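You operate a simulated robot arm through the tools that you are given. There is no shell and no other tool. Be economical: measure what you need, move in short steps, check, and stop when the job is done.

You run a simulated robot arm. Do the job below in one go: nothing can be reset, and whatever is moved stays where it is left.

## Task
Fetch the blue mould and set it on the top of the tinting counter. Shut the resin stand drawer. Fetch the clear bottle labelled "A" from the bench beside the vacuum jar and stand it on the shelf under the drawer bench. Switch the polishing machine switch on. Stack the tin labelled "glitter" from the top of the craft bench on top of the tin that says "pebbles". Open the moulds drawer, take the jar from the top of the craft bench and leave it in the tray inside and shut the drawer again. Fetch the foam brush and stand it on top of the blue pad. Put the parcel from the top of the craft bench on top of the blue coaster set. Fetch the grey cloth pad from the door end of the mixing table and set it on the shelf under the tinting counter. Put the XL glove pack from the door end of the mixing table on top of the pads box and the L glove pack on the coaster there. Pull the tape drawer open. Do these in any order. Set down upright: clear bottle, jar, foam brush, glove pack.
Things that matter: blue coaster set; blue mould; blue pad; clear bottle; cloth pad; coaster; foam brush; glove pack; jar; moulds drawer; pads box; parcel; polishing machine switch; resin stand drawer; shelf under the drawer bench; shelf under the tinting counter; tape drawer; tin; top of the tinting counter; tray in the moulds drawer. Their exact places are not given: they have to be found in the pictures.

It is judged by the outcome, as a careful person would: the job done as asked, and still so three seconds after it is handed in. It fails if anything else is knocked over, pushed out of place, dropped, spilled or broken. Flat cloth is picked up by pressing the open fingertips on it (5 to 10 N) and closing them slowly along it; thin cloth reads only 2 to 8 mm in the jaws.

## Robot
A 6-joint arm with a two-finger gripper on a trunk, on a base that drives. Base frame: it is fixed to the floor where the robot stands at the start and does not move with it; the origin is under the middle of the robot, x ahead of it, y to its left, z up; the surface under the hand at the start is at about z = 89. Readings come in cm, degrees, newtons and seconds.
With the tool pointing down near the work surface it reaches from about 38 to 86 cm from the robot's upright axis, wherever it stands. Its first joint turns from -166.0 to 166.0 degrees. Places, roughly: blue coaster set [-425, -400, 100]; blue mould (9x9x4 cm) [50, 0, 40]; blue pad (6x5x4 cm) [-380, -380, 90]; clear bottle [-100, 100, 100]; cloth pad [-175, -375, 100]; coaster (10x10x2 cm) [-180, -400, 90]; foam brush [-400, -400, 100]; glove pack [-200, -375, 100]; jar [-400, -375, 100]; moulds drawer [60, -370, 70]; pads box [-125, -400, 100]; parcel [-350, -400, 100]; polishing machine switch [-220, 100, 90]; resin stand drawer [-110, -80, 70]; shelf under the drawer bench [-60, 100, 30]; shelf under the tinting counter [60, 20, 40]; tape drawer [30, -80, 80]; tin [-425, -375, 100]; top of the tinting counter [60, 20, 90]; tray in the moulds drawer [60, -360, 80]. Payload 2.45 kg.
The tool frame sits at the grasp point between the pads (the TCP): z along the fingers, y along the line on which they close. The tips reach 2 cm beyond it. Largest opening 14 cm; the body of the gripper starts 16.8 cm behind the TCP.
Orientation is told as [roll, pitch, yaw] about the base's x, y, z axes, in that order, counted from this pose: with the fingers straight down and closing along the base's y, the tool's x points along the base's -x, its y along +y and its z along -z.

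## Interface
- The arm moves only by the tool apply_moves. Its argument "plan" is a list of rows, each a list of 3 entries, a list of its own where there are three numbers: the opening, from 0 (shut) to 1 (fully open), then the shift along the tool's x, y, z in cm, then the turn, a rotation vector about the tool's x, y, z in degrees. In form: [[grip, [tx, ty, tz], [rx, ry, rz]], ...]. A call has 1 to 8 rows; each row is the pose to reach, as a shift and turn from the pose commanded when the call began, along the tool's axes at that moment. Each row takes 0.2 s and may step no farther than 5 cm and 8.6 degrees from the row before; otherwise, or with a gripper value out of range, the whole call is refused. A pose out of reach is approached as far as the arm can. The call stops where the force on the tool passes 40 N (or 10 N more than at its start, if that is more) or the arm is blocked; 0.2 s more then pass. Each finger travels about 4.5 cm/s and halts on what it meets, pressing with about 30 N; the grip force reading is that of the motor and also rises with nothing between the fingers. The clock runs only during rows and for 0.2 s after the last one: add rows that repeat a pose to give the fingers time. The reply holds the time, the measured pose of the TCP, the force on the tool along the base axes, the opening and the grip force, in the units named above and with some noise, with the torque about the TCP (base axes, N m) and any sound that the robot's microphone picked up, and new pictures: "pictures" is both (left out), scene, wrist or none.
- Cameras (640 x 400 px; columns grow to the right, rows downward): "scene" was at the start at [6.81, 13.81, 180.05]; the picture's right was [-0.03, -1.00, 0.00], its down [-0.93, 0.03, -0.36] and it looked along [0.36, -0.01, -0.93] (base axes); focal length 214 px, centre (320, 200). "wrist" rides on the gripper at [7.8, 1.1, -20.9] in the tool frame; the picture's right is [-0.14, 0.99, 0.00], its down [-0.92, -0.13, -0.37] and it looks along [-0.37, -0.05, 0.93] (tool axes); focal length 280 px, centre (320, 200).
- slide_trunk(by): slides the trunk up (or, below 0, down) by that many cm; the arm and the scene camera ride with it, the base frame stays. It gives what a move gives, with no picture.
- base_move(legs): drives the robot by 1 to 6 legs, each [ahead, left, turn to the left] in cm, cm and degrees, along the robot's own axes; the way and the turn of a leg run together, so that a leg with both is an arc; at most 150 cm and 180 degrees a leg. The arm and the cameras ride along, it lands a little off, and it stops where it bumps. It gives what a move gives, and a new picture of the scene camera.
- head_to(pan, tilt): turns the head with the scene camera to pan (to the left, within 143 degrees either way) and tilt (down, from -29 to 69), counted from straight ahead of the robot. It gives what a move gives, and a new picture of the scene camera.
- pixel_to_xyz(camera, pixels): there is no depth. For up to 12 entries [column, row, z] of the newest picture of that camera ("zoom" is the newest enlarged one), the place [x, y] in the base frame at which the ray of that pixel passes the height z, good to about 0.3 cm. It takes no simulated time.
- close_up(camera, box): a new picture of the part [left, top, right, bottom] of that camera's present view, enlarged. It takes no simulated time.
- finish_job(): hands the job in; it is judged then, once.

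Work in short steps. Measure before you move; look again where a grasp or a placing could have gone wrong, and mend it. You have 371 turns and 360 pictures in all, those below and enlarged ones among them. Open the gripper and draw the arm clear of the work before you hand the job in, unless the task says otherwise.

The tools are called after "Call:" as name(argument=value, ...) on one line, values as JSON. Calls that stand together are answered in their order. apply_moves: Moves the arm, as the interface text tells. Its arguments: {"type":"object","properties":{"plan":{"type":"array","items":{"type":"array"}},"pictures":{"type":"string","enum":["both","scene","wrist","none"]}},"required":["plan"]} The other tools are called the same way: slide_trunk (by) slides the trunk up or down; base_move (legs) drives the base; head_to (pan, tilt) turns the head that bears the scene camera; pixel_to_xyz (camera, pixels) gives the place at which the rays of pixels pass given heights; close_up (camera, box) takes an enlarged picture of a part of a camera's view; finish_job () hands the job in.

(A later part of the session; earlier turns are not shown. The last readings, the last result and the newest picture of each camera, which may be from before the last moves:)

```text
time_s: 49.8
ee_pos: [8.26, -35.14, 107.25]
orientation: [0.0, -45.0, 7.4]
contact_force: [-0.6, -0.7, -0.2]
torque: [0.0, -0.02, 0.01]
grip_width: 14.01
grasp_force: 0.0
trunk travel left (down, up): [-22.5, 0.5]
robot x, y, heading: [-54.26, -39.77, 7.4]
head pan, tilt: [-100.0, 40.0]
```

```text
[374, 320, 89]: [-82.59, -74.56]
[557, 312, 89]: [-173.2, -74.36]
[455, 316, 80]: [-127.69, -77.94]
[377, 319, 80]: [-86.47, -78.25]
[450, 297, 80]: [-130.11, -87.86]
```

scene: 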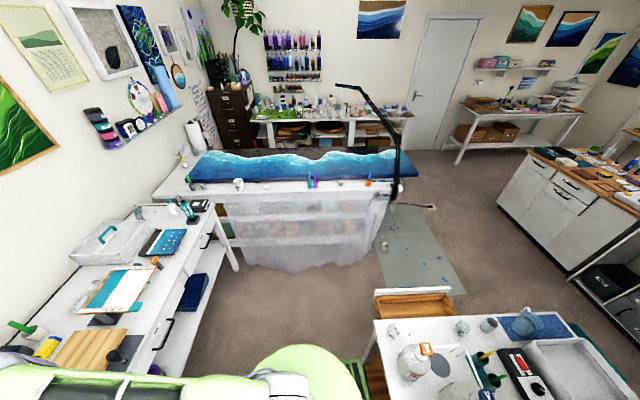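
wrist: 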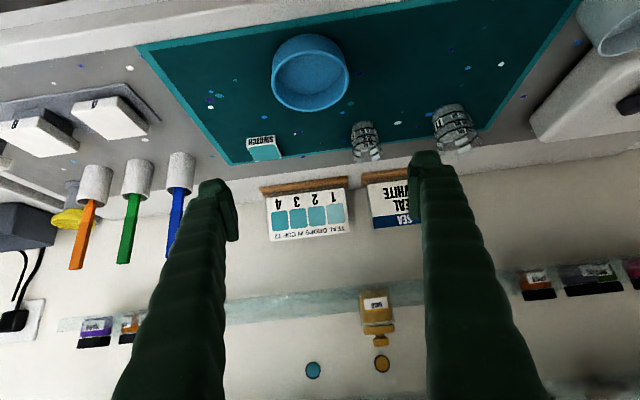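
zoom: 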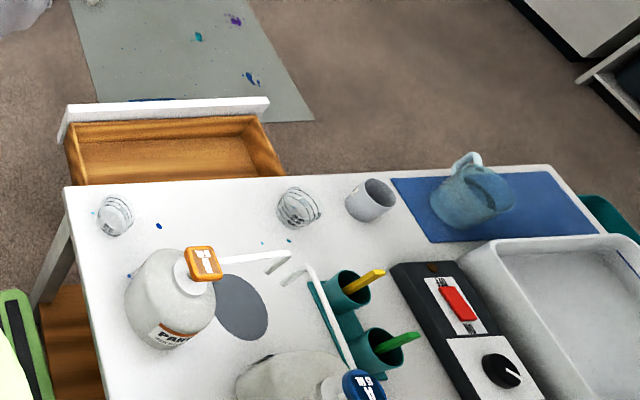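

Tape handle: a horizontal bar at x≈18.5, y −70…−82, z≈79. I move the base forward clear of the resin stand and straighten it.

Call:
base_move(legs=[[12, 4, 0], [0, 0, -7.4]])

Call:
apply_moves(plan=[[1, [2.8, -2, -2.8], [0, -5.6, 0]], [1, [5.6, -4, -5.6], [0, -11.2, 0]], [1, [8.4, -6, -8.4], [0, -16.8, 0]], [1, [10, -9, -10], [0, -22.4, 0]], [1, [10, -13, -10], [0, -28, 0]], [1, [10, -17, -10], [0, -33.6, 0]], [1, [10, -21, -10], [0, -39.2, 0]], [1, [10, -24, -10], [0, -45, 0]]])

```text
time_s: 51.6
ee_pos: [19.77, -37.67, 107.38]
orientation: [0.0, -45.0, 0.1]
contact_force: [-0.6, -0.6, 0.2]
torque: [0.03, 0.01, 0.01]
grip_width: 14.01
grasp_force: 0.1
trunk travel left (down, up): [-22.5, 0.5]
robot x, y, heading: [-42.66, -33.87, 0.0]
head pan, tilt: [-100.0, 40.0]
```

scene: 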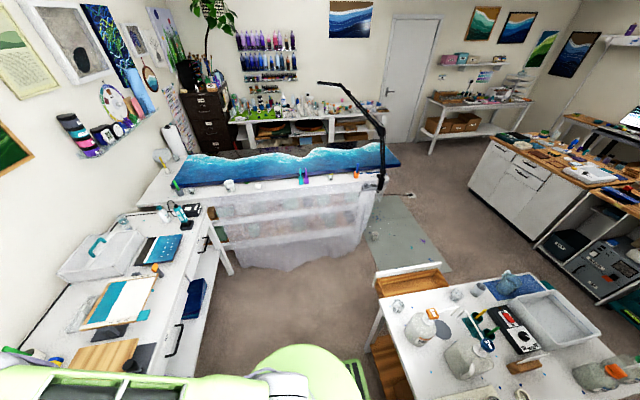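

```text
time_s: 53.4
ee_pos: [5.66, -61.62, 107.48]
orientation: [172.9, -90.0, -172.7]
contact_force: [-0.3, 0.4, -0.2]
torque: [-0.02, 0.01, 0.01]
grip_width: 14.0
grasp_force: 0.2
out of reach, approached as far as the arm can: row 2, 3, 4
trunk travel left (down, up): [-22.5, 0.5]
robot x, y, heading: [-42.85, -34.35, 0.0]
head pan, tilt: [-100.0, 40.0]
```

scene: 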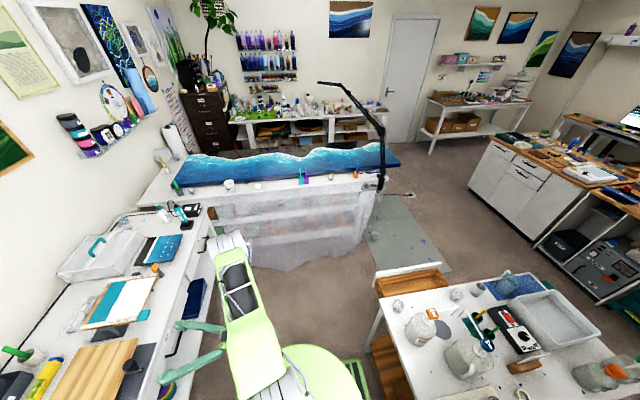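
wrist: 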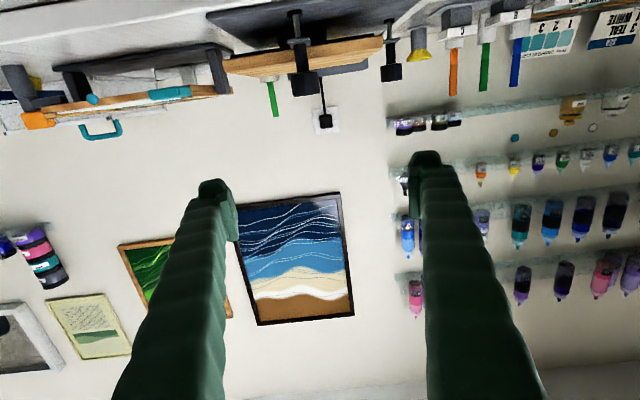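

Tool is horizontal. I roll it about its axis so the jaws close vertically while descending to handle height in front of the bench.

Call:
apply_moves(plan=[[1, [3.6, -1.8, 0], [0, 0, 8.4]], [1, [7.2, -3.6, 0], [0, 0, 16.8]], [1, [10.8, -5.4, 0], [0, 0, 25.2]], [1, [14.4, -7.2, 0], [0, 0, 33.6]], [1, [18, -9, 0], [0, 0, 42]], [1, [21.6, -10.8, 0], [0, 0, 50.4]], [1, [25.2, -12.6, 0], [0, 0, 58.8]], [1, [28.4, -14.4, 0], [0, 0, 67]]], pictures="none")

Call:
apply_moves(plan=[[1, [0, 0, 0], [0, 0, 8]], [1, [0, 0, 0], [0, 0, 16]], [1, [0, 0, 0], [0, 0, 23]]])

```text
time_s: 55.2
ee_pos: [5.63, -75.88, 80.52]
orientation: [89.8, -23.0, -89.9]
contact_force: [-0.9, -0.5, -0.2]
torque: [0.0, -0.03, 0.03]
grip_width: 14.03
grasp_force: 0.0
out of reach, approached as far as the arm can: row 8
trunk travel left (down, up): [-22.5, 0.5]
robot x, y, heading: [-42.84, -34.23, 0.1]
head pan, tilt: [-100.0, 40.0]
```

```text
time_s: 56.0
ee_pos: [5.53, -75.83, 80.54]
orientation: [89.9, 0.1, -90.0]
contact_force: [0.3, -0.5, -0.9]
torque: [0.02, -0.03, 0.0]
grip_width: 13.99
grasp_force: 0.1
trunk travel left (down, up): [-22.5, 0.5]
robot x, y, heading: [-42.35, -33.94, -0.3]
head pan, tilt: [-100.0, 40.0]
```

scene: 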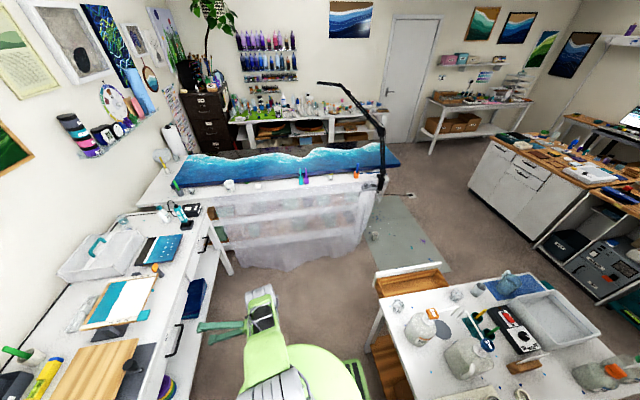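
wrist: 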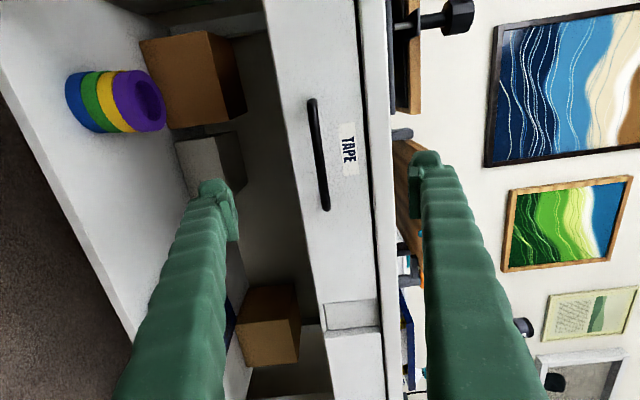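

The handle lies level with and ahead of the jaws. I narrow the jaws to 7 cm and advance 12 cm.

Call:
apply_moves(plan=[[0.6, [0, 0, 0], [0, 0, 0]], [0.5, [0, 0, 4.5], [0, 0, 0]], [0.5, [0, 0, 8.5], [0, 0, 0]], [0.5, [0, 0, 11.5], [0, 0, 0]]], pictures="wrist")

```text
time_s: 57.0
ee_pos: [16.92, -75.49, 81.43]
orientation: [89.9, 0.0, -90.0]
contact_force: [0.2, 0.3, -0.3]
torque: [0.02, 0.02, -0.02]
grip_width: 7.01
grasp_force: 0.2
out of reach, approached as far as the arm can: row 3, 4
trunk travel left (down, up): [-22.5, 0.5]
robot x, y, heading: [-42.65, -33.81, -0.1]
head pan, tilt: [-100.0, 40.0]
```

wrist: 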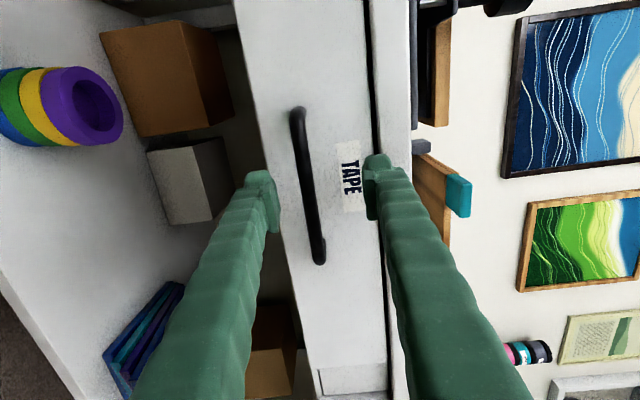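

The bar is at TCP depth, 0.8 cm low. I lower the trunk 0.8 and close on the bar.

Call:
slide_trunk(by=-0.8)

Call:
apply_moves(plan=[[0.4, [0, 0, 0], [0, 0, 0]], [0.2, [0, 0, 0], [0, 0, 0]], [0, [0, 0, 0], [0, 0, 0]], [0, [0, 0, 0], [0, 0, 0]], [0, [0, 0, 0], [0, 0, 0]]], pictures="wrist")

```text
time_s: 57.6
ee_pos: [16.88, -75.52, 80.73]
orientation: [89.8, 0.1, -90.0]
contact_force: [-0.1, 1.1, 0.5]
torque: [0.06, 0.02, -0.02]
grip_width: 6.98
grasp_force: 0.1
trunk travel left (down, up): [-21.7, 1.3]
robot x, y, heading: [-42.88, -34.0, 0.0]
head pan, tilt: [-100.0, 40.0]
```

```text
time_s: 58.8
ee_pos: [16.88, -75.56, 80.61]
orientation: [89.7, 0.1, -90.0]
contact_force: [-1.0, -1.2, -8.4]
torque: [0.09, 0.06, -0.04]
grip_width: 1.06
grasp_force: 32.4
trunk travel left (down, up): [-21.7, 1.3]
robot x, y, heading: [-42.14, -33.88, -0.0]
head pan, tilt: [-100.0, 40.0]
```

wrist: 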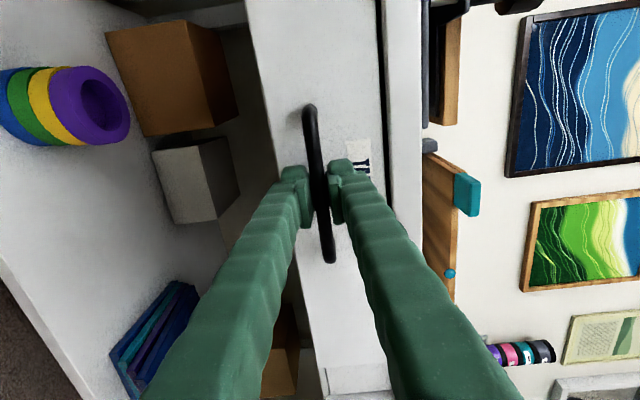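

The bar is gripped (1.06 cm). I pull the drawer out by 15 cm.

Call:
apply_moves(plan=[[0, [0, 0, -2], [0, 0, 0]], [0, [0, 0, -4.5], [0, 0, 0]], [0, [0, 0, -7], [0, 0, 0]], [0, [0, 0, -9.5], [0, 0, 0]], [0, [0, 0, -12], [0, 0, 0]], [0, [0, 0, -14.5], [0, 0, 0]], [0, [0, 0, -17], [0, 0, 0]]])

```text
time_s: 60.4
ee_pos: [-0.12, -75.47, 80.53]
orientation: [89.5, 0.1, -90.0]
contact_force: [-0.6, -1.9, -24.2]
torque: [0.27, 0.16, -0.08]
grip_width: 1.06
grasp_force: 38.0
trunk travel left (down, up): [-21.7, 1.3]
robot x, y, heading: [-42.98, -34.02, 0.2]
head pan, tilt: [-100.0, 40.0]
```

scene: 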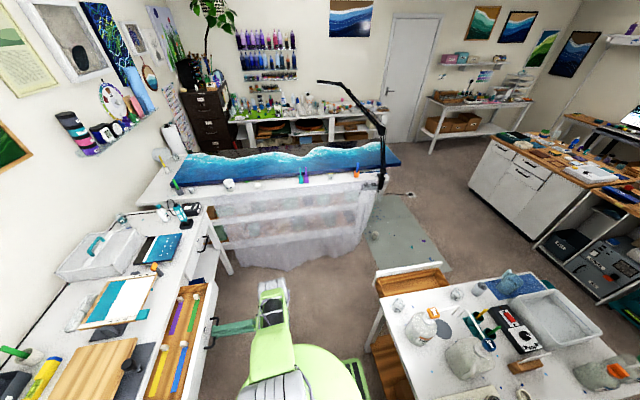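
wrist: 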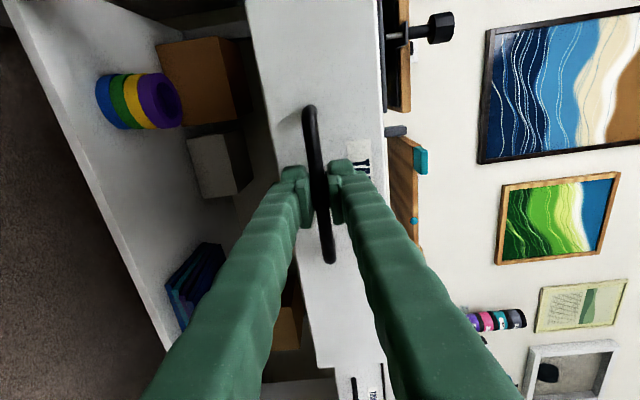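

The tape drawer is open 17 cm. I release and back off.

Call:
apply_moves(plan=[[0.15, [0, 0, 0], [0, 0, 0]], [0.3, [0, 0, 0], [0, 0, 0]], [0.4, [0, 0, 0], [0, 0, 0]], [0.4, [0, 0, -2], [0, 0, 0]], [0.4, [0, 0, -4], [0, 0, 0]], [0.4, [0, 3, -7], [0, 0, 0]]], pictures="wrist")

```text
time_s: 61.8
ee_pos: [-7.07, -75.45, 83.72]
orientation: [89.8, 0.0, -89.8]
contact_force: [-0.1, -0.4, 0.5]
torque: [0.0, -0.01, -0.01]
grip_width: 5.61
grasp_force: 0.1
trunk travel left (down, up): [-21.7, 1.3]
robot x, y, heading: [-42.66, -33.63, 0.2]
head pan, tilt: [-100.0, 40.0]
```

wrist: 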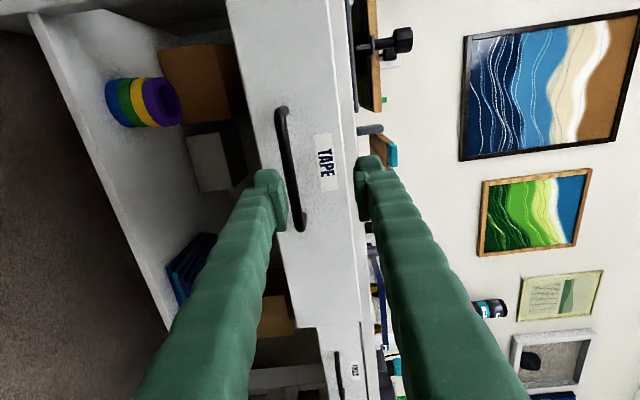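

Now I undo the roll while rising, to restore a travel pose.

Call:
apply_moves(plan=[[0.4, [0, 3.3, -0.5], [0, 0, -8.4]], [0.4, [0, 6.6, -1], [0, 0, -16.8]], [0.4, [0, 9.9, -1.5], [0, 0, -25.2]], [0.4, [0, 13.2, -2], [0, 0, -33.6]], [0.4, [0, 16.5, -2], [0, 0, -42]], [0.4, [0, 19.8, -2], [0, 0, -50.4]], [0.4, [0, 23, -2], [0, 0, -58.8]], [0.4, [0, 26, -2], [0, 0, -67]]], pictures="none")

Call:
apply_moves(plan=[[0.4, [0, 0, 0], [0, 0, -8]], [0.4, [0, 0, 0], [0, 0, -16]], [0.4, [0, 0, 0], [0, 0, -23]]], pictures="none")

Call:
apply_moves(plan=[[0.4, [0, 4, 0], [0, 8, 0]], [0.4, [0, 8, 0], [0, 16, 0]], [0.4, [0, 12, 0], [0, 24, 0]], [0.4, [0, 16, 0], [0, 32, 0]], [0.4, [0, 20, 0], [0, 40, 0]], [0.4, [0, 24, 0], [0, 48, 0]], [0.4, [0, 28, 0], [0, 56, 0]], [0.4, [0, 32, 0], [0, 64, 0]]], pictures="scene")

```text
time_s: 63.6
ee_pos: [-9.0, -75.41, 109.68]
orientation: [89.4, -67.1, -89.4]
contact_force: [-0.6, -0.1, 0.4]
torque: [0.0, -0.05, -0.04]
grip_width: 5.62
grasp_force: 0.0
trunk travel left (down, up): [-21.7, 1.3]
robot x, y, heading: [-42.76, -33.99, 0.3]
head pan, tilt: [-100.0, 40.0]
```

```text
time_s: 64.4
ee_pos: [-8.96, -75.63, 109.67]
orientation: [-24.8, -89.7, 24.8]
contact_force: [-0.5, 0.2, 0.0]
torque: [0.0, -0.03, -0.03]
grip_width: 5.59
grasp_force: 0.0
trunk travel left (down, up): [-21.7, 1.3]
robot x, y, heading: [-42.69, -34.06, -0.1]
head pan, tilt: [-100.0, 40.0]
```

```text
time_s: 66.2
ee_pos: [1.35, -53.47, 108.98]
orientation: [0.4, -25.6, -0.1]
contact_force: [0.6, 0.5, -0.2]
torque: [-0.21, 0.1, -0.1]
grip_width: 5.61
grasp_force: 0.0
out of reach, approached as far as the arm can: row 4, 5, 6, 7, 8
trunk travel left (down, up): [-21.7, 1.3]
robot x, y, heading: [-42.66, -33.92, 0.1]
head pan, tilt: [-100.0, 40.0]
```

scene: 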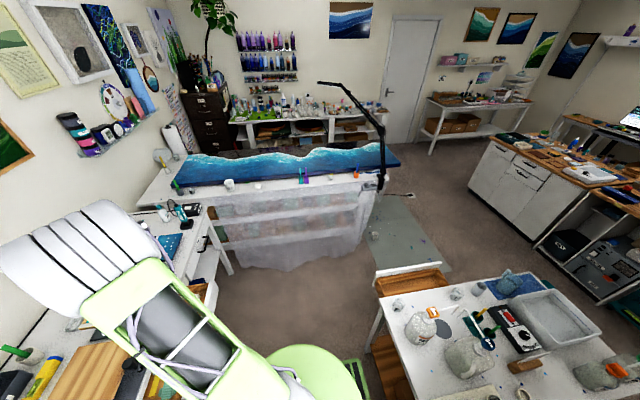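

I finish straightening the tool down, a bit farther out.

Call:
apply_moves(plan=[[0.4, [-3.3, 2, 1.6], [0, 6.5, 0]], [0.4, [-6.6, 4, 3.2], [0, 13, 0]], [0.4, [-9.9, 6, 4.8], [0, 19.5, 0]], [0.4, [-13, 8, 6.3], [0, 25.7, 0]]], pictures="none")

Call:
base_move(legs=[[0, 40, 0]])

Call:
head_to(pan=120, tilt=35)

```text
time_s: 67.2
ee_pos: [13.7, -44.75, 106.27]
orientation: [5.6, -4.6, 0.5]
contact_force: [-0.6, -0.5, -0.3]
torque: [0.21, -0.15, -0.03]
grip_width: 5.63
grasp_force: 0.0
out of reach, approached as far as the arm can: row 2, 3, 4
trunk travel left (down, up): [-21.7, 1.3]
robot x, y, heading: [-42.58, -34.08, -0.1]
head pan, tilt: [-100.0, 40.0]
```

```text
time_s: 71.3
ee_pos: [13.48, -4.76, 106.14]
orientation: [5.3, -4.4, -0.1]
contact_force: [-0.5, 0.3, 0.1]
torque: [0.01, 0.01, -0.02]
grip_width: 5.62
grasp_force: 0.1
trunk travel left (down, up): [-21.7, 1.3]
robot x, y, heading: [-42.8, 6.0, -0.0]
head pan, tilt: [-100.0, 40.0]
```

scene: 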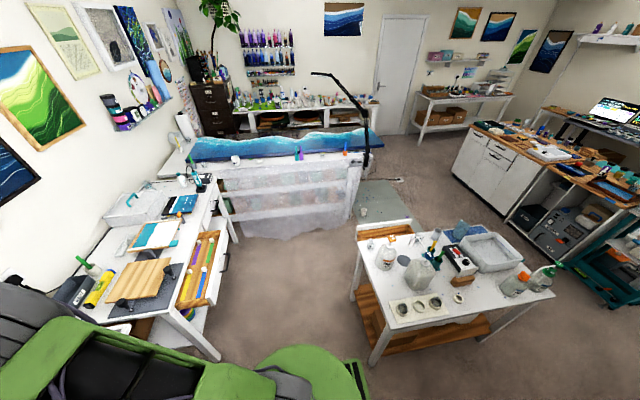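

```text
time_s: 74.4
ee_pos: [13.68, -4.84, 106.16]
orientation: [5.3, -4.3, -0.1]
contact_force: [0.2, -0.1, -0.3]
torque: [0.01, 0.03, 0.0]
grip_width: 5.58
grasp_force: 0.0
trunk travel left (down, up): [-21.7, 1.3]
robot x, y, heading: [-42.83, 6.39, 0.4]
head pan, tilt: [120.0, 35.0]
```

scene: 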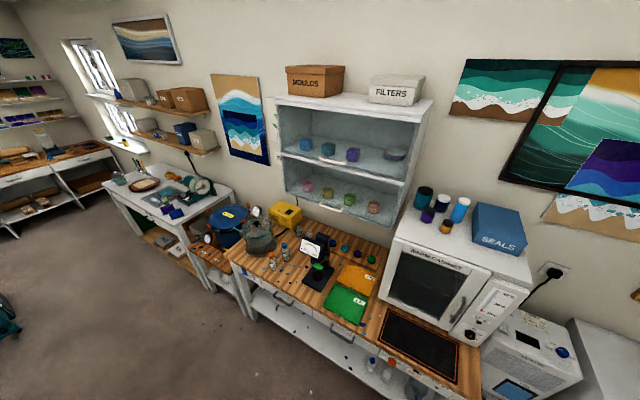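

The vacuum pot is at (260,235) with small bottles beside it; the polishing machine is at (200,190). I zoom on both.

Call:
close_up(camera="scene", box=[200, 190, 360, 290])

Call:
close_up(camera="scene", box=[100, 150, 260, 250])

Call:
close_up(camera="scene", box=[230, 280, 422, 400])

```text
4.00 times, centred on (280, 240) of scene
```

zoom: 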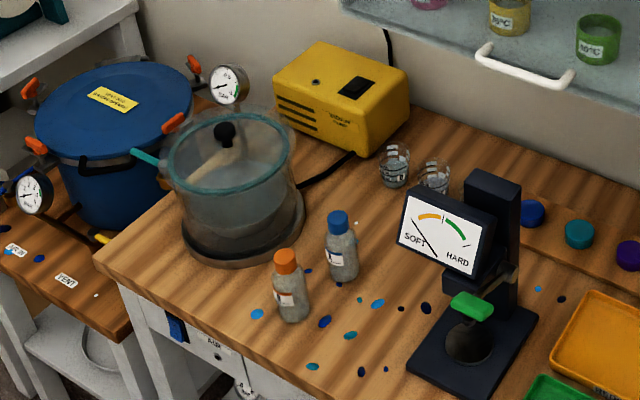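

```text
4.00 times, centred on (180, 200) of scene
```

zoom: 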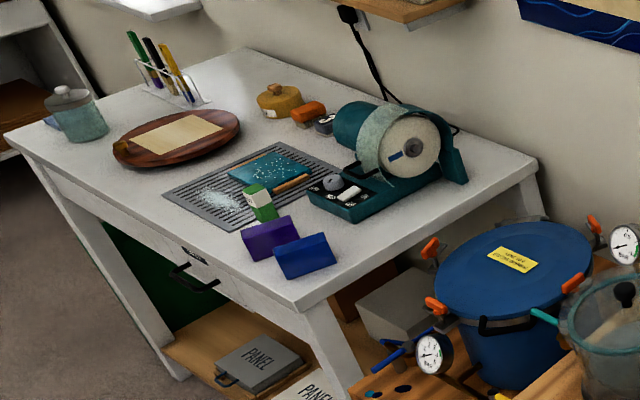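

```text
3.33 times, centred on (326, 340) of scene
```

zoom: 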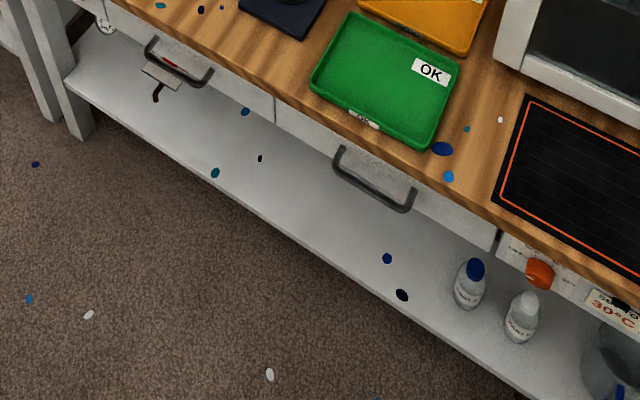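

Two bottles (orange cap and blue cap). I zoom in on the labels.

Call:
close_up(camera="scene", box=[262, 238, 302, 274])

Call:
pixel_to_xyz(camera="scene", pixels=[[273, 269.5, 89], [286.5, 259.5, 89], [271.5, 253, 100], [284.5, 243, 100], [224, 254, 89], [235, 312, 30], [310, 362, 30], [292, 220, 89], [180, 195, 89], [400, 395, 30]])

```text
11.11 times, centred on (282, 256) of scene
```

zoom: 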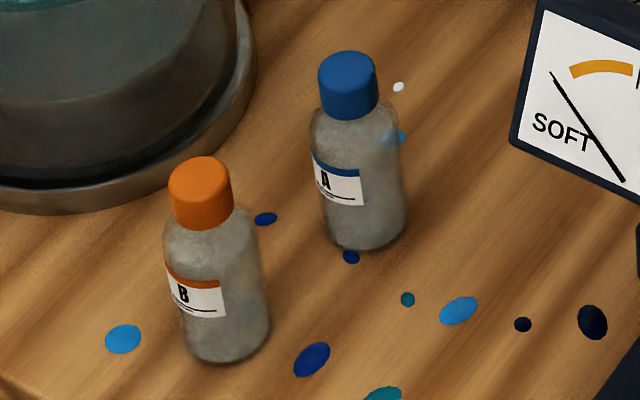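

```text
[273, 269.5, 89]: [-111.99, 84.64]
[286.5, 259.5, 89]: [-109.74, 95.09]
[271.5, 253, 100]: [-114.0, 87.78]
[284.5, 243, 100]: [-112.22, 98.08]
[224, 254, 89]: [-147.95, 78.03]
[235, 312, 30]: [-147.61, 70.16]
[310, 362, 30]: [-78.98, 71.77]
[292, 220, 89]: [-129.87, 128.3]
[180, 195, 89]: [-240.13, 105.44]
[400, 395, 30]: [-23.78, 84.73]
```

"A" is the blue‑capped bottle at about (−110, 95.5). I turn the robot to face +y and look toward −x to check clearance with the resin stand.

Call:
base_move(legs=[[0, 0, 90]])

Call:
head_to(pan=110, tilt=45)

```text
time_s: 78.6
ee_pos: [-31.37, 62.3, 106.08]
orientation: [5.3, -4.4, 89.4]
contact_force: [0.3, 0.3, -0.6]
torque: [0.0, 0.01, 0.0]
grip_width: 5.61
grasp_force: 0.1
trunk travel left (down, up): [-21.7, 1.3]
robot x, y, heading: [-42.47, 5.99, 89.3]
head pan, tilt: [120.0, 35.0]
```

scene: 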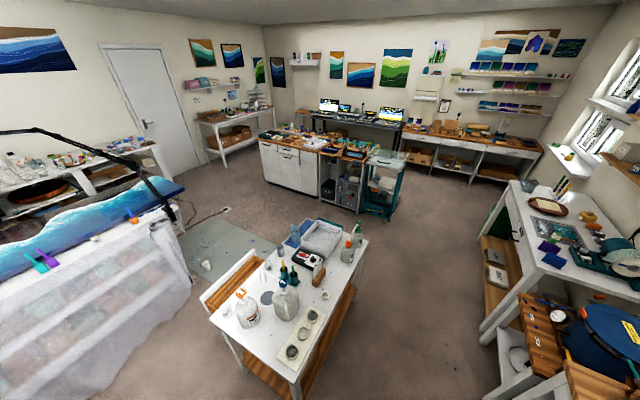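

```text
time_s: 79.3
ee_pos: [-31.4, 62.26, 106.17]
orientation: [5.3, -4.3, 89.4]
contact_force: [-0.5, -0.2, 0.1]
torque: [0.02, -0.02, 0.01]
grip_width: 5.59
grasp_force: 0.1
trunk travel left (down, up): [-21.7, 1.3]
robot x, y, heading: [-42.68, 6.07, 89.6]
head pan, tilt: [110.0, 45.0]
```

scene: 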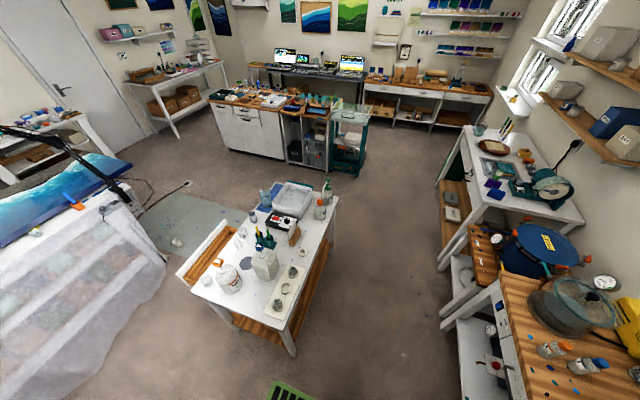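

I measure the resin stand's outline, the drawer front, and the other obstacles.

Call:
pixel_to_xyz(camera="scene", pixels=[[283, 328, 89], [338, 200, 89], [192, 283, 89], [180, 273, 80], [228, 220, 80], [210, 98, 89], [130, 77, 89], [440, 180, 89], [520, 395, 89], [155, 265, 10], [340, 110, 80], [228, 280, 89]])

Call:
close_up(camera="scene", box=[170, 170, 350, 350])

```text
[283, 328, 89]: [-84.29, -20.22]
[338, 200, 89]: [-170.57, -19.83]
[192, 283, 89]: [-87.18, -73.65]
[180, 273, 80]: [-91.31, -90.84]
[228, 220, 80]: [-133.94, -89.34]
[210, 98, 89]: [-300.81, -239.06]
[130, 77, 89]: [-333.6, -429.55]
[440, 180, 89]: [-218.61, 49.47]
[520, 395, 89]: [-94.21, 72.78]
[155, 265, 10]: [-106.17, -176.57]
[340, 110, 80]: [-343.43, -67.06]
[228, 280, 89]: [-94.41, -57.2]
```

```text
2.22 times, centred on (260, 260) of scene
```

zoom: 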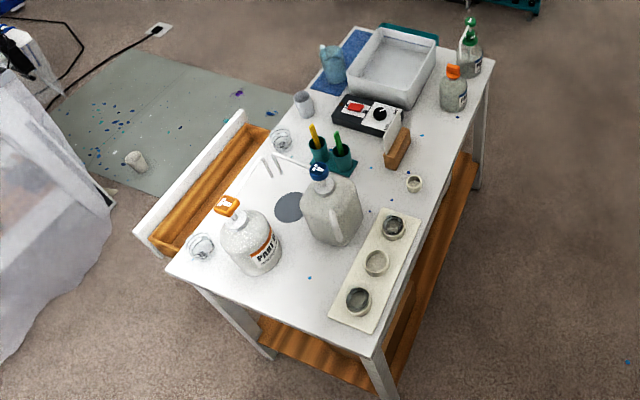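

Resin stand spans x −84…−171, y −20…−74, its drawer protruding to y −90. I drive along the corridor to face the bottle.

Call:
base_move(legs=[[8, 60, 0.5], [0, 8, 0]])

Call:
head_to(pan=0, tilt=50)

```text
time_s: 86.1
ee_pos: [-100.2, 70.59, 106.35]
orientation: [5.2, -4.4, 89.8]
contact_force: [0.0, -0.2, 0.2]
torque: [-0.01, -0.05, 0.0]
grip_width: 5.63
grasp_force: 0.1
trunk travel left (down, up): [-21.7, 1.3]
robot x, y, heading: [-111.18, 14.23, 90.1]
head pan, tilt: [110.0, 45.0]
```

scene: 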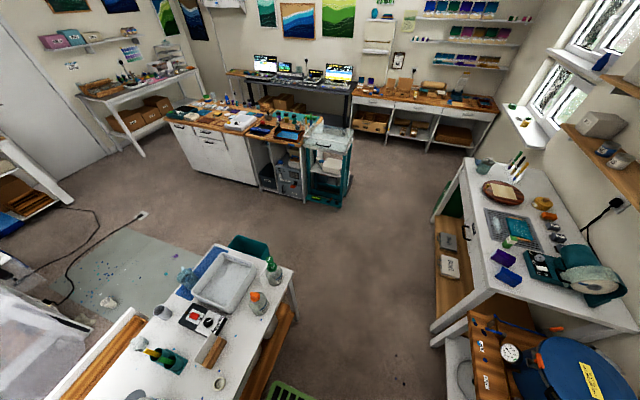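

```text
time_s: 88.0
ee_pos: [-100.15, 70.58, 106.23]
orientation: [5.3, -4.3, 89.8]
contact_force: [0.1, 0.9, -0.5]
torque: [0.01, -0.02, -0.01]
grip_width: 5.59
grasp_force: 0.1
trunk travel left (down, up): [-21.7, 1.3]
robot x, y, heading: [-111.04, 14.32, 89.9]
head pan, tilt: [0.0, 50.0]
```

scene: 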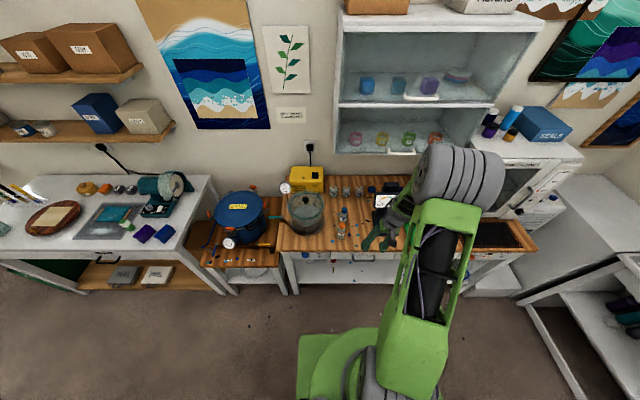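

I zoom on the bench to measure the bottle and its neighbours.

Call:
close_up(camera="scene", box=[270, 160, 430, 260])

Call:
close_up(camera="scene", box=[280, 230, 480, 330])

```text
4.00 times, centred on (350, 210) of scene
```

zoom: 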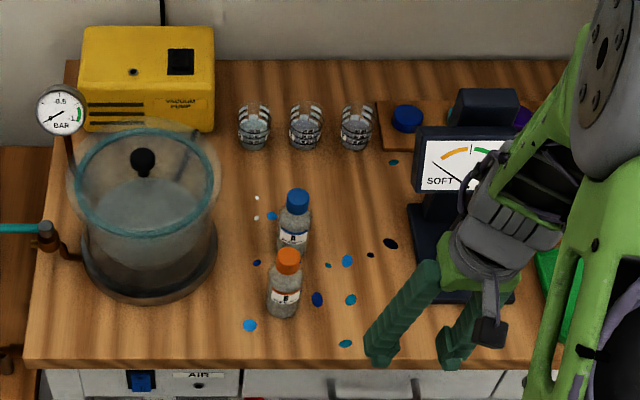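

```text
3.20 times, centred on (380, 280) of scene
```

zoom: 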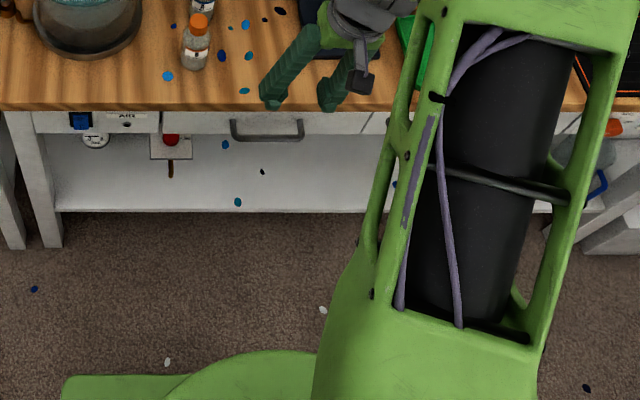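

Call:
pixel_to_xyz(camera="scene", pixels=[[344.25, 208.5, 102], [344.25, 208.5, 100], [343, 222, 89], [342, 223.5, 102], [341, 236.5, 89], [324.5, 223.7, 89], [323, 205, 96], [372, 215, 89], [374, 192, 100], [316, 250, 89], [300, 295, 30], [400, 295, 30]])

Call:
pixel_to_xyz(camera="scene", pixels=[[352, 192, 89], [339, 192, 89], [296, 250, 89], [340, 290, 35], [340, 297, 30], [363, 273, 76]])

```text
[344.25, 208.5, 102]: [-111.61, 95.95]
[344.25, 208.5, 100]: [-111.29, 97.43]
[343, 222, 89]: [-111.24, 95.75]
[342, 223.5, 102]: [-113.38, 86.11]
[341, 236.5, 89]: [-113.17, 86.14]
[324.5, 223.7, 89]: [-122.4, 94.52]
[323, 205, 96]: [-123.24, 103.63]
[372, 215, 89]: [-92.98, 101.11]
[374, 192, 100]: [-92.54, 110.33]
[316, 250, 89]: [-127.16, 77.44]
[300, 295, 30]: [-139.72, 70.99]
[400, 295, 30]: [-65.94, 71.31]
```

```text
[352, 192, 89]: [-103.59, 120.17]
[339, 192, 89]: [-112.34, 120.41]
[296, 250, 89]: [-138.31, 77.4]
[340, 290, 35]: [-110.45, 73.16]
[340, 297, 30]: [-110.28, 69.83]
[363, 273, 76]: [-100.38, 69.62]
```

A: (−111.4, 95.8), about 13 cm tall; B is 9.7 cm in front of it. I'll approach from above B at 60° down, closing along x. First the pre-grasp pose.

Call:
apply_moves(plan=[[0.6, [-2.4, 1.9, -1.7], [0.9, -4.3, 0]], [0.6, [-4.8, 3.8, -3.4], [1.8, -8.6, 0]], [0.6, [-7.2, 5.6, -5], [2.6, -12.8, 0]], [0.6, [-9.6, 7.5, -6.7], [3.5, -17.1, 0]], [0.6, [-12, 9.4, -8.4], [4.4, -21.4, 0]], [0.6, [-14.4, 11.2, -10], [5.3, -25.7, 0]]])

```text
time_s: 89.4
ee_pos: [-110.97, 83.91, 118.44]
orientation: [1.4, -30.3, 88.7]
contact_force: [-0.3, -0.4, 0.4]
torque: [0.03, 0.0, 0.0]
grip_width: 8.4
grasp_force: 0.1
out of reach, approached as far as the arm can: row 6
trunk travel left (down, up): [-21.7, 1.3]
robot x, y, heading: [-110.98, 14.09, 89.8]
head pan, tilt: [0.0, 50.0]
```

scene: 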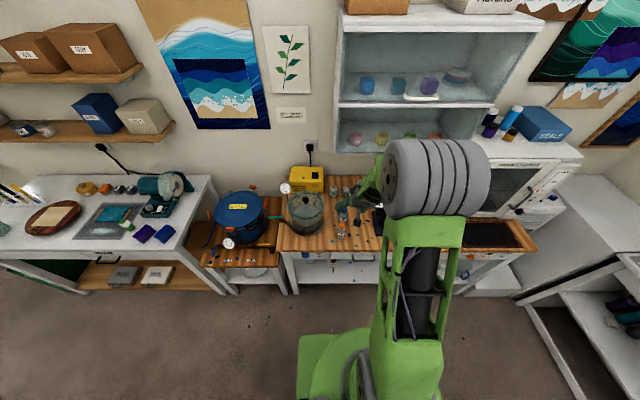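
wrist: 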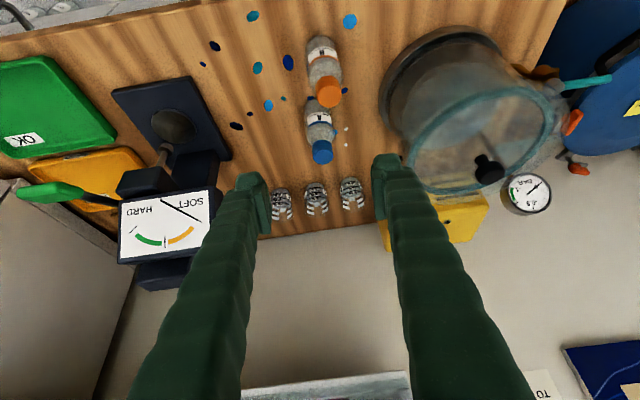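

I check A's position from the wrist view.

Call:
pixel_to_xyz(camera="wrist", pixels=[[322, 152, 102], [318, 117, 89], [328, 94, 102], [321, 45, 89], [390, 70, 89]])

Call:
slide_trunk(by=-8)

```text
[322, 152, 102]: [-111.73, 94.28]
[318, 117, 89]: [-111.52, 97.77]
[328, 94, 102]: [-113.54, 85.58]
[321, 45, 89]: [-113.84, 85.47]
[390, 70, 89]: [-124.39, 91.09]
```

```text
time_s: 90.5
ee_pos: [-110.9, 84.09, 110.35]
orientation: [1.4, -30.3, 88.5]
contact_force: [0.6, -0.2, 0.4]
torque: [0.0, 0.02, 0.0]
grip_width: 8.38
grasp_force: 0.1
trunk travel left (down, up): [-13.7, 9.3]
robot x, y, heading: [-111.69, 14.33, 90.0]
head pan, tilt: [0.0, 50.0]
```

I move along the tool line down onto A.

Call:
apply_moves(plan=[[0.6, [-1.3, 0.3, 3.2], [0.7, 0, 0]], [0.6, [-2.5, 0.6, 6.4], [1.3, 0, 0]], [0.6, [-2.5, 0.6, 10.5], [1.3, 0, 0]], [0.6, [-2.5, 0.6, 14.5], [1.3, 0, 0]]], pictures="wrist")

```text
time_s: 91.5
ee_pos: [-111.51, 93.56, 99.13]
orientation: [0.2, -30.4, 88.5]
contact_force: [-0.7, 0.6, -0.1]
torque: [0.02, -0.02, 0.03]
grip_width: 8.39
grasp_force: 0.0
out of reach, approached as far as the arm can: row 2
trunk travel left (down, up): [-13.7, 9.3]
robot x, y, heading: [-111.27, 14.28, 90.0]
head pan, tilt: [0.0, 50.0]
```

wrist: 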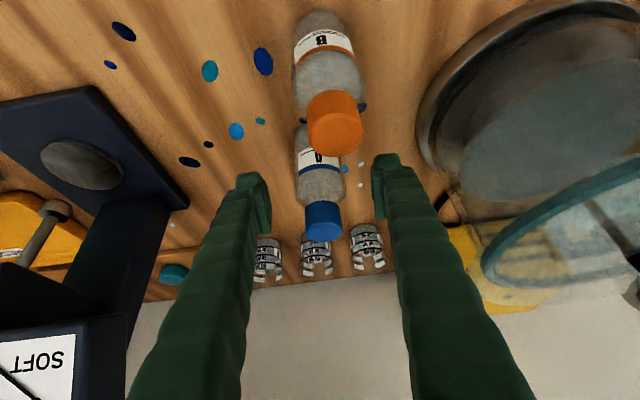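

Aligned with A between the fingers. I go 4 cm farther and close.

Call:
apply_moves(plan=[[0.6, [0, 0, 2], [0, 0, 0]], [0.6, [0, 0, 4], [0, 0, 0]], [0.4, [0, 0, 4], [0, 0, 0]], [0.25, [0, 0, 4], [0, 0, 0]], [0.25, [0, 0, 4], [0, 0, 0]], [0.25, [0, 0, 4], [0, 0, 0]]], pictures="wrist")

```text
time_s: 93.0
ee_pos: [-111.55, 95.73, 95.54]
orientation: [0.2, -30.3, 88.5]
contact_force: [0.5, 0.4, 0.1]
torque: [0.09, -0.03, -0.03]
grip_width: 4.8
grasp_force: 29.6
trunk travel left (down, up): [-13.7, 9.3]
robot x, y, heading: [-111.16, 14.03, 90.3]
head pan, tilt: [0.0, 50.0]
```

wrist: 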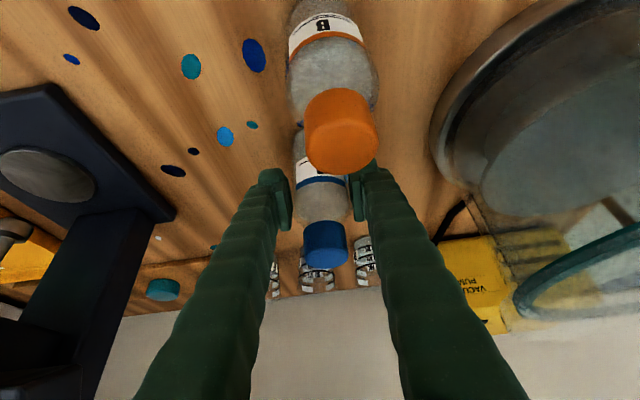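

Held at 4.8 cm. I lift vertically with the trunk and the arm.

Call:
slide_trunk(by=9)

Call:
apply_moves(plan=[[0.25, [-2, 0, -3.5], [0, 0, 0]], [0.25, [-4, 0, -7], [0, 0, 0]], [0.25, [-4.2, 0, -7.3], [0, 0, 0]]], pictures="both")

```text
time_s: 94.2
ee_pos: [-111.61, 95.66, 104.53]
orientation: [0.1, -30.1, 88.5]
contact_force: [-0.5, 0.3, -3.3]
torque: [-0.05, 0.02, 0.0]
grip_width: 4.81
grasp_force: 29.7
trunk travel left (down, up): [-22.7, 0.3]
robot x, y, heading: [-110.96, 14.73, 90.1]
head pan, tilt: [0.0, 50.0]
```

```text
time_s: 95.0
ee_pos: [-111.39, 95.65, 112.82]
orientation: [-0.8, -30.2, 89.8]
contact_force: [-1.3, -0.4, -3.4]
torque: [-0.05, -0.03, -0.07]
grip_width: 4.81
grasp_force: 29.9
out of reach, approached as far as the arm can: row 1
trunk travel left (down, up): [-22.7, 0.3]
robot x, y, heading: [-111.15, 14.69, 90.2]
head pan, tilt: [0.0, 50.0]
```

scene: 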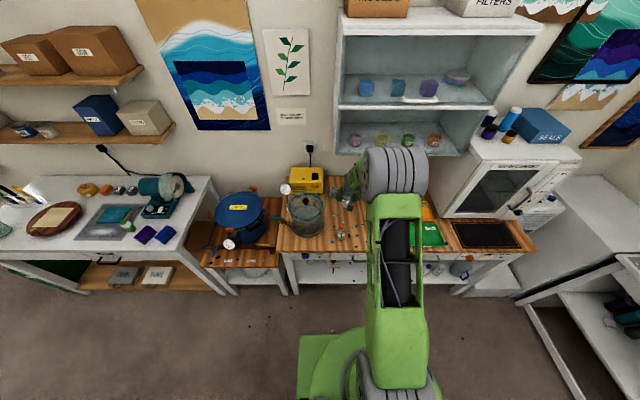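
wrist: 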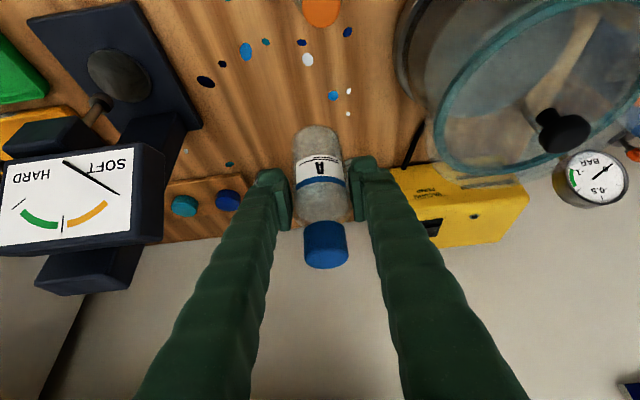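

Bottle A is held above B's height. I retract the arm straight back (toward −y), then will lower in front of the bench.

Call:
apply_moves(plan=[[0.25, [4.1, 0, -2.4], [0, 0, 0]], [0.25, [8.2, 0, -4.8], [0, 0, 0]], [0.25, [12.3, 0, -7.2], [0, 0, 0]], [0.25, [16.4, 0, -9.5], [0, 0, 0]], [0.25, [20.5, 0, -11.9], [0, 0, 0]], [0.25, [24.6, 0, -14.2], [0, 0, 0]], [0.25, [28, 0, -16.2], [0, 0, 0]]], pictures="scene")

```text
time_s: 96.6
ee_pos: [-114.4, 67.66, 113.92]
orientation: [-1.0, -30.1, 88.8]
contact_force: [-0.4, -0.6, -3.0]
torque: [0.01, 0.0, -0.04]
grip_width: 4.79
grasp_force: 29.9
out of reach, approached as far as the arm can: row 2, 4, 5, 6, 7
trunk travel left (down, up): [-22.7, 0.3]
robot x, y, heading: [-111.24, 14.56, 90.3]
head pan, tilt: [0.0, 50.0]
```

scene: 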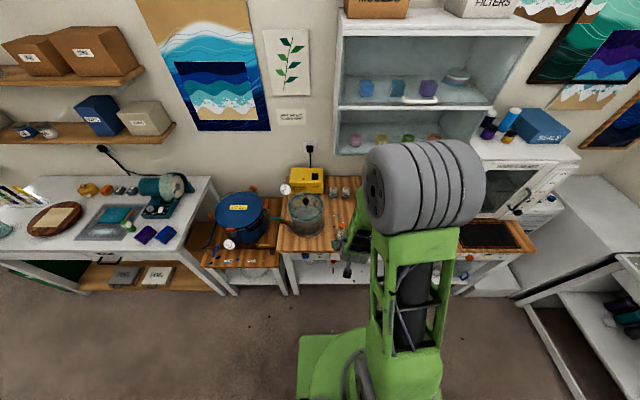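

I strafe right along the corridor to x≈−42, then back up and look at the shelf.

Call:
base_move(legs=[[0, -68, 0], [-35, 0, 0]])

Call:
head_to(pan=25, tilt=45)

Call:
close_up(camera="scene", box=[200, 180, 440, 330])

```text
time_s: 104.9
ee_pos: [-46.13, 33.02, 113.65]
orientation: [-1.0, -30.0, 89.0]
contact_force: [0.2, -1.2, -2.9]
torque: [0.0, 0.0, -0.03]
grip_width: 4.8
grasp_force: 30.0
trunk travel left (down, up): [-22.7, 0.3]
robot x, y, heading: [-42.6, -20.61, 90.2]
head pan, tilt: [0.0, 50.0]
```

scene: 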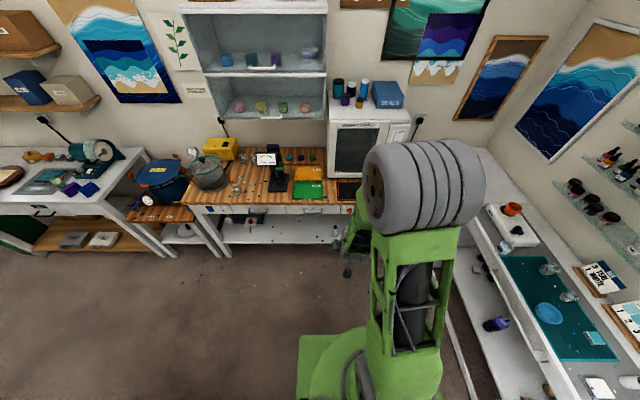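

```text
time_s: 105.8
ee_pos: [-46.13, 33.04, 113.63]
orientation: [-1.1, -30.0, 89.1]
contact_force: [-0.4, 0.7, -3.1]
torque: [-0.05, -0.01, -0.02]
grip_width: 4.82
grasp_force: 29.9
trunk travel left (down, up): [-22.7, 0.3]
robot x, y, heading: [-42.9, -20.53, 90.0]
head pan, tilt: [25.0, 45.0]
```

scene: 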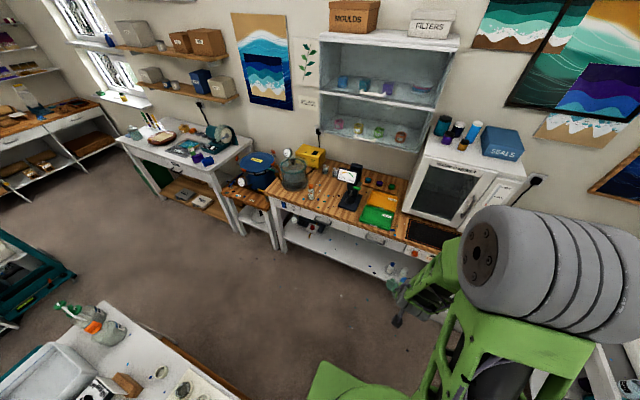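

```text
2.67 times, centred on (320, 255) of scene
```

zoom: 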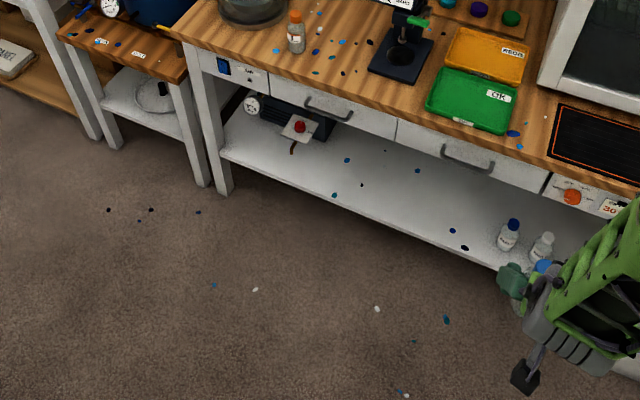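

I solve for the shelf height from the table leg and shelf edge.

Call:
pixel_to_xyz(camera="scene", pixels=[[284.4, 253, 0], [286.2, 239, 15], [286.2, 239, 20], [286.2, 239, 30], [387.5, 281.3, 15], [387.5, 281.3, 20], [387.5, 281.3, 30], [267, 194, 89], [375, 225.6, 72], [391, 273, 20], [340, 240, 20], [340, 240, 25]])

```text
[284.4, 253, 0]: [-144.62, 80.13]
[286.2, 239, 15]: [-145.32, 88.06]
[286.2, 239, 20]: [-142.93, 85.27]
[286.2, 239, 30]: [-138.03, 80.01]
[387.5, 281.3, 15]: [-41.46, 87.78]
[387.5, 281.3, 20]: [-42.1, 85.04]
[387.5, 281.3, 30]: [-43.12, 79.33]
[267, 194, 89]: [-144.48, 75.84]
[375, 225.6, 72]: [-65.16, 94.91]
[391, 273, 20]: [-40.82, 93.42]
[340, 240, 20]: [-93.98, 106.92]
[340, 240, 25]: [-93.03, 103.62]
```

I lower trunk and hand here in free space to shelf height.

Call:
slide_trunk(by=-22)

Call:
apply_moves(plan=[[0.25, [2.4, 0, 4.2], [0, 0, 0]], [0.25, [4.8, 0, 8.4], [0, 0, 0]], [0.25, [7.2, 0, 12.6], [0, 0, 0]], [0.25, [9.6, 0, 16.8], [0, 0, 0]], [0.25, [12, 0, 21], [0, 0, 0]], [0.25, [14.4, 0, 25.2], [0, 0, 0]], [0.25, [16.8, 0, 29.4], [0, 0, 0]], [0.25, [19.2, 0, 33.6], [0, 0, 0]]])

```text
time_s: 108.1
ee_pos: [-46.09, 33.09, 91.79]
orientation: [-1.0, -30.0, 89.1]
contact_force: [0.8, -0.8, -2.5]
torque: [-0.01, -0.01, 0.01]
grip_width: 4.77
grasp_force: 29.4
trunk travel left (down, up): [-0.7, 22.3]
robot x, y, heading: [-42.75, -20.9, 89.7]
head pan, tilt: [25.0, 45.0]
```

```text
time_s: 109.9
ee_pos: [-43.9, 38.05, 52.92]
orientation: [-8.2, -27.8, 92.6]
contact_force: [-0.9, -0.6, -2.9]
torque: [-0.08, 0.01, -0.03]
grip_width: 4.78
grasp_force: 30.0
out of reach, approached as far as the arm can: row 1, 2, 3, 4, 5, 6, 7, 8
trunk travel left (down, up): [-0.7, 22.3]
robot x, y, heading: [-42.83, -20.55, 89.9]
head pan, tilt: [25.0, 45.0]
```

scene: 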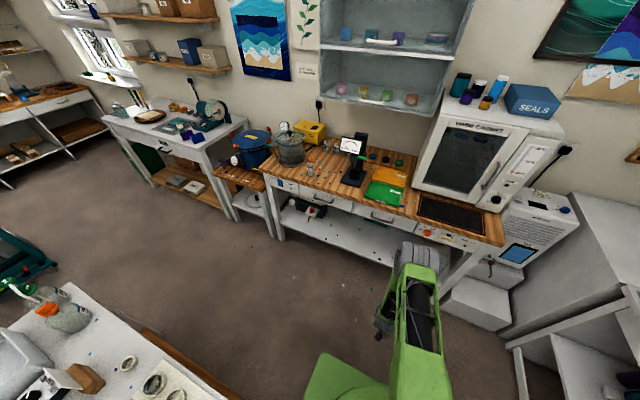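
wrist: 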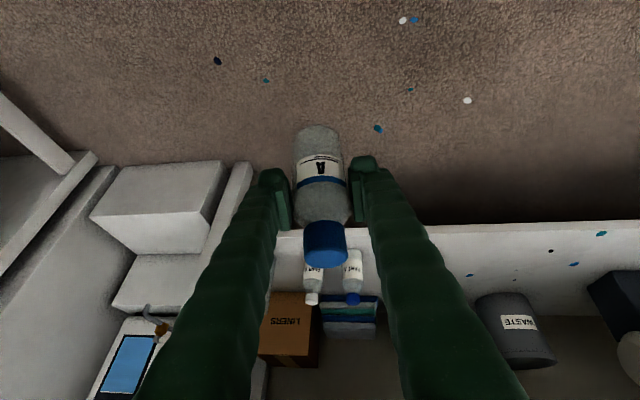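

The pose is at the inner reach limit; I extend forward 14 cm so the commanded pose becomes reachable.

Call:
apply_moves(plan=[[0.25, [-3.8, 0, 2.2], [0, 0, 0]], [0.25, [-7.6, 0, 4.4], [0, 0, 0]], [0.25, [-11.4, 0, 6.6], [0, 0, 0]], [0.25, [-14, 0, 8], [0, 0, 0]]], pictures="wrist")

```text
time_s: 110.9
ee_pos: [-43.52, 54.05, 52.52]
orientation: [-8.2, -27.7, 92.5]
contact_force: [0.2, -0.4, -3.4]
torque: [-0.03, 0.05, 0.02]
grip_width: 4.77
grasp_force: 30.2
trunk travel left (down, up): [-0.7, 22.3]
robot x, y, heading: [-42.97, -20.16, 89.9]
head pan, tilt: [25.0, 45.0]
```

wrist: 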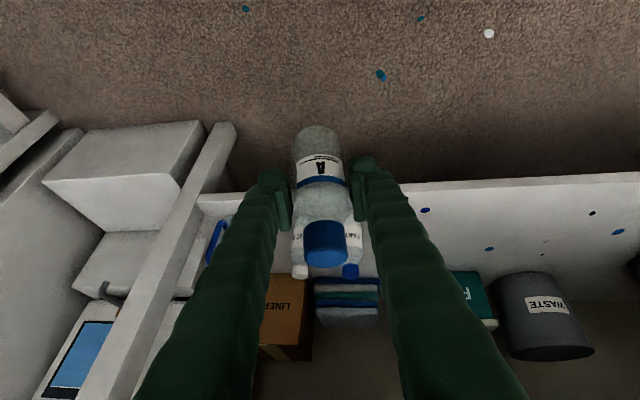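

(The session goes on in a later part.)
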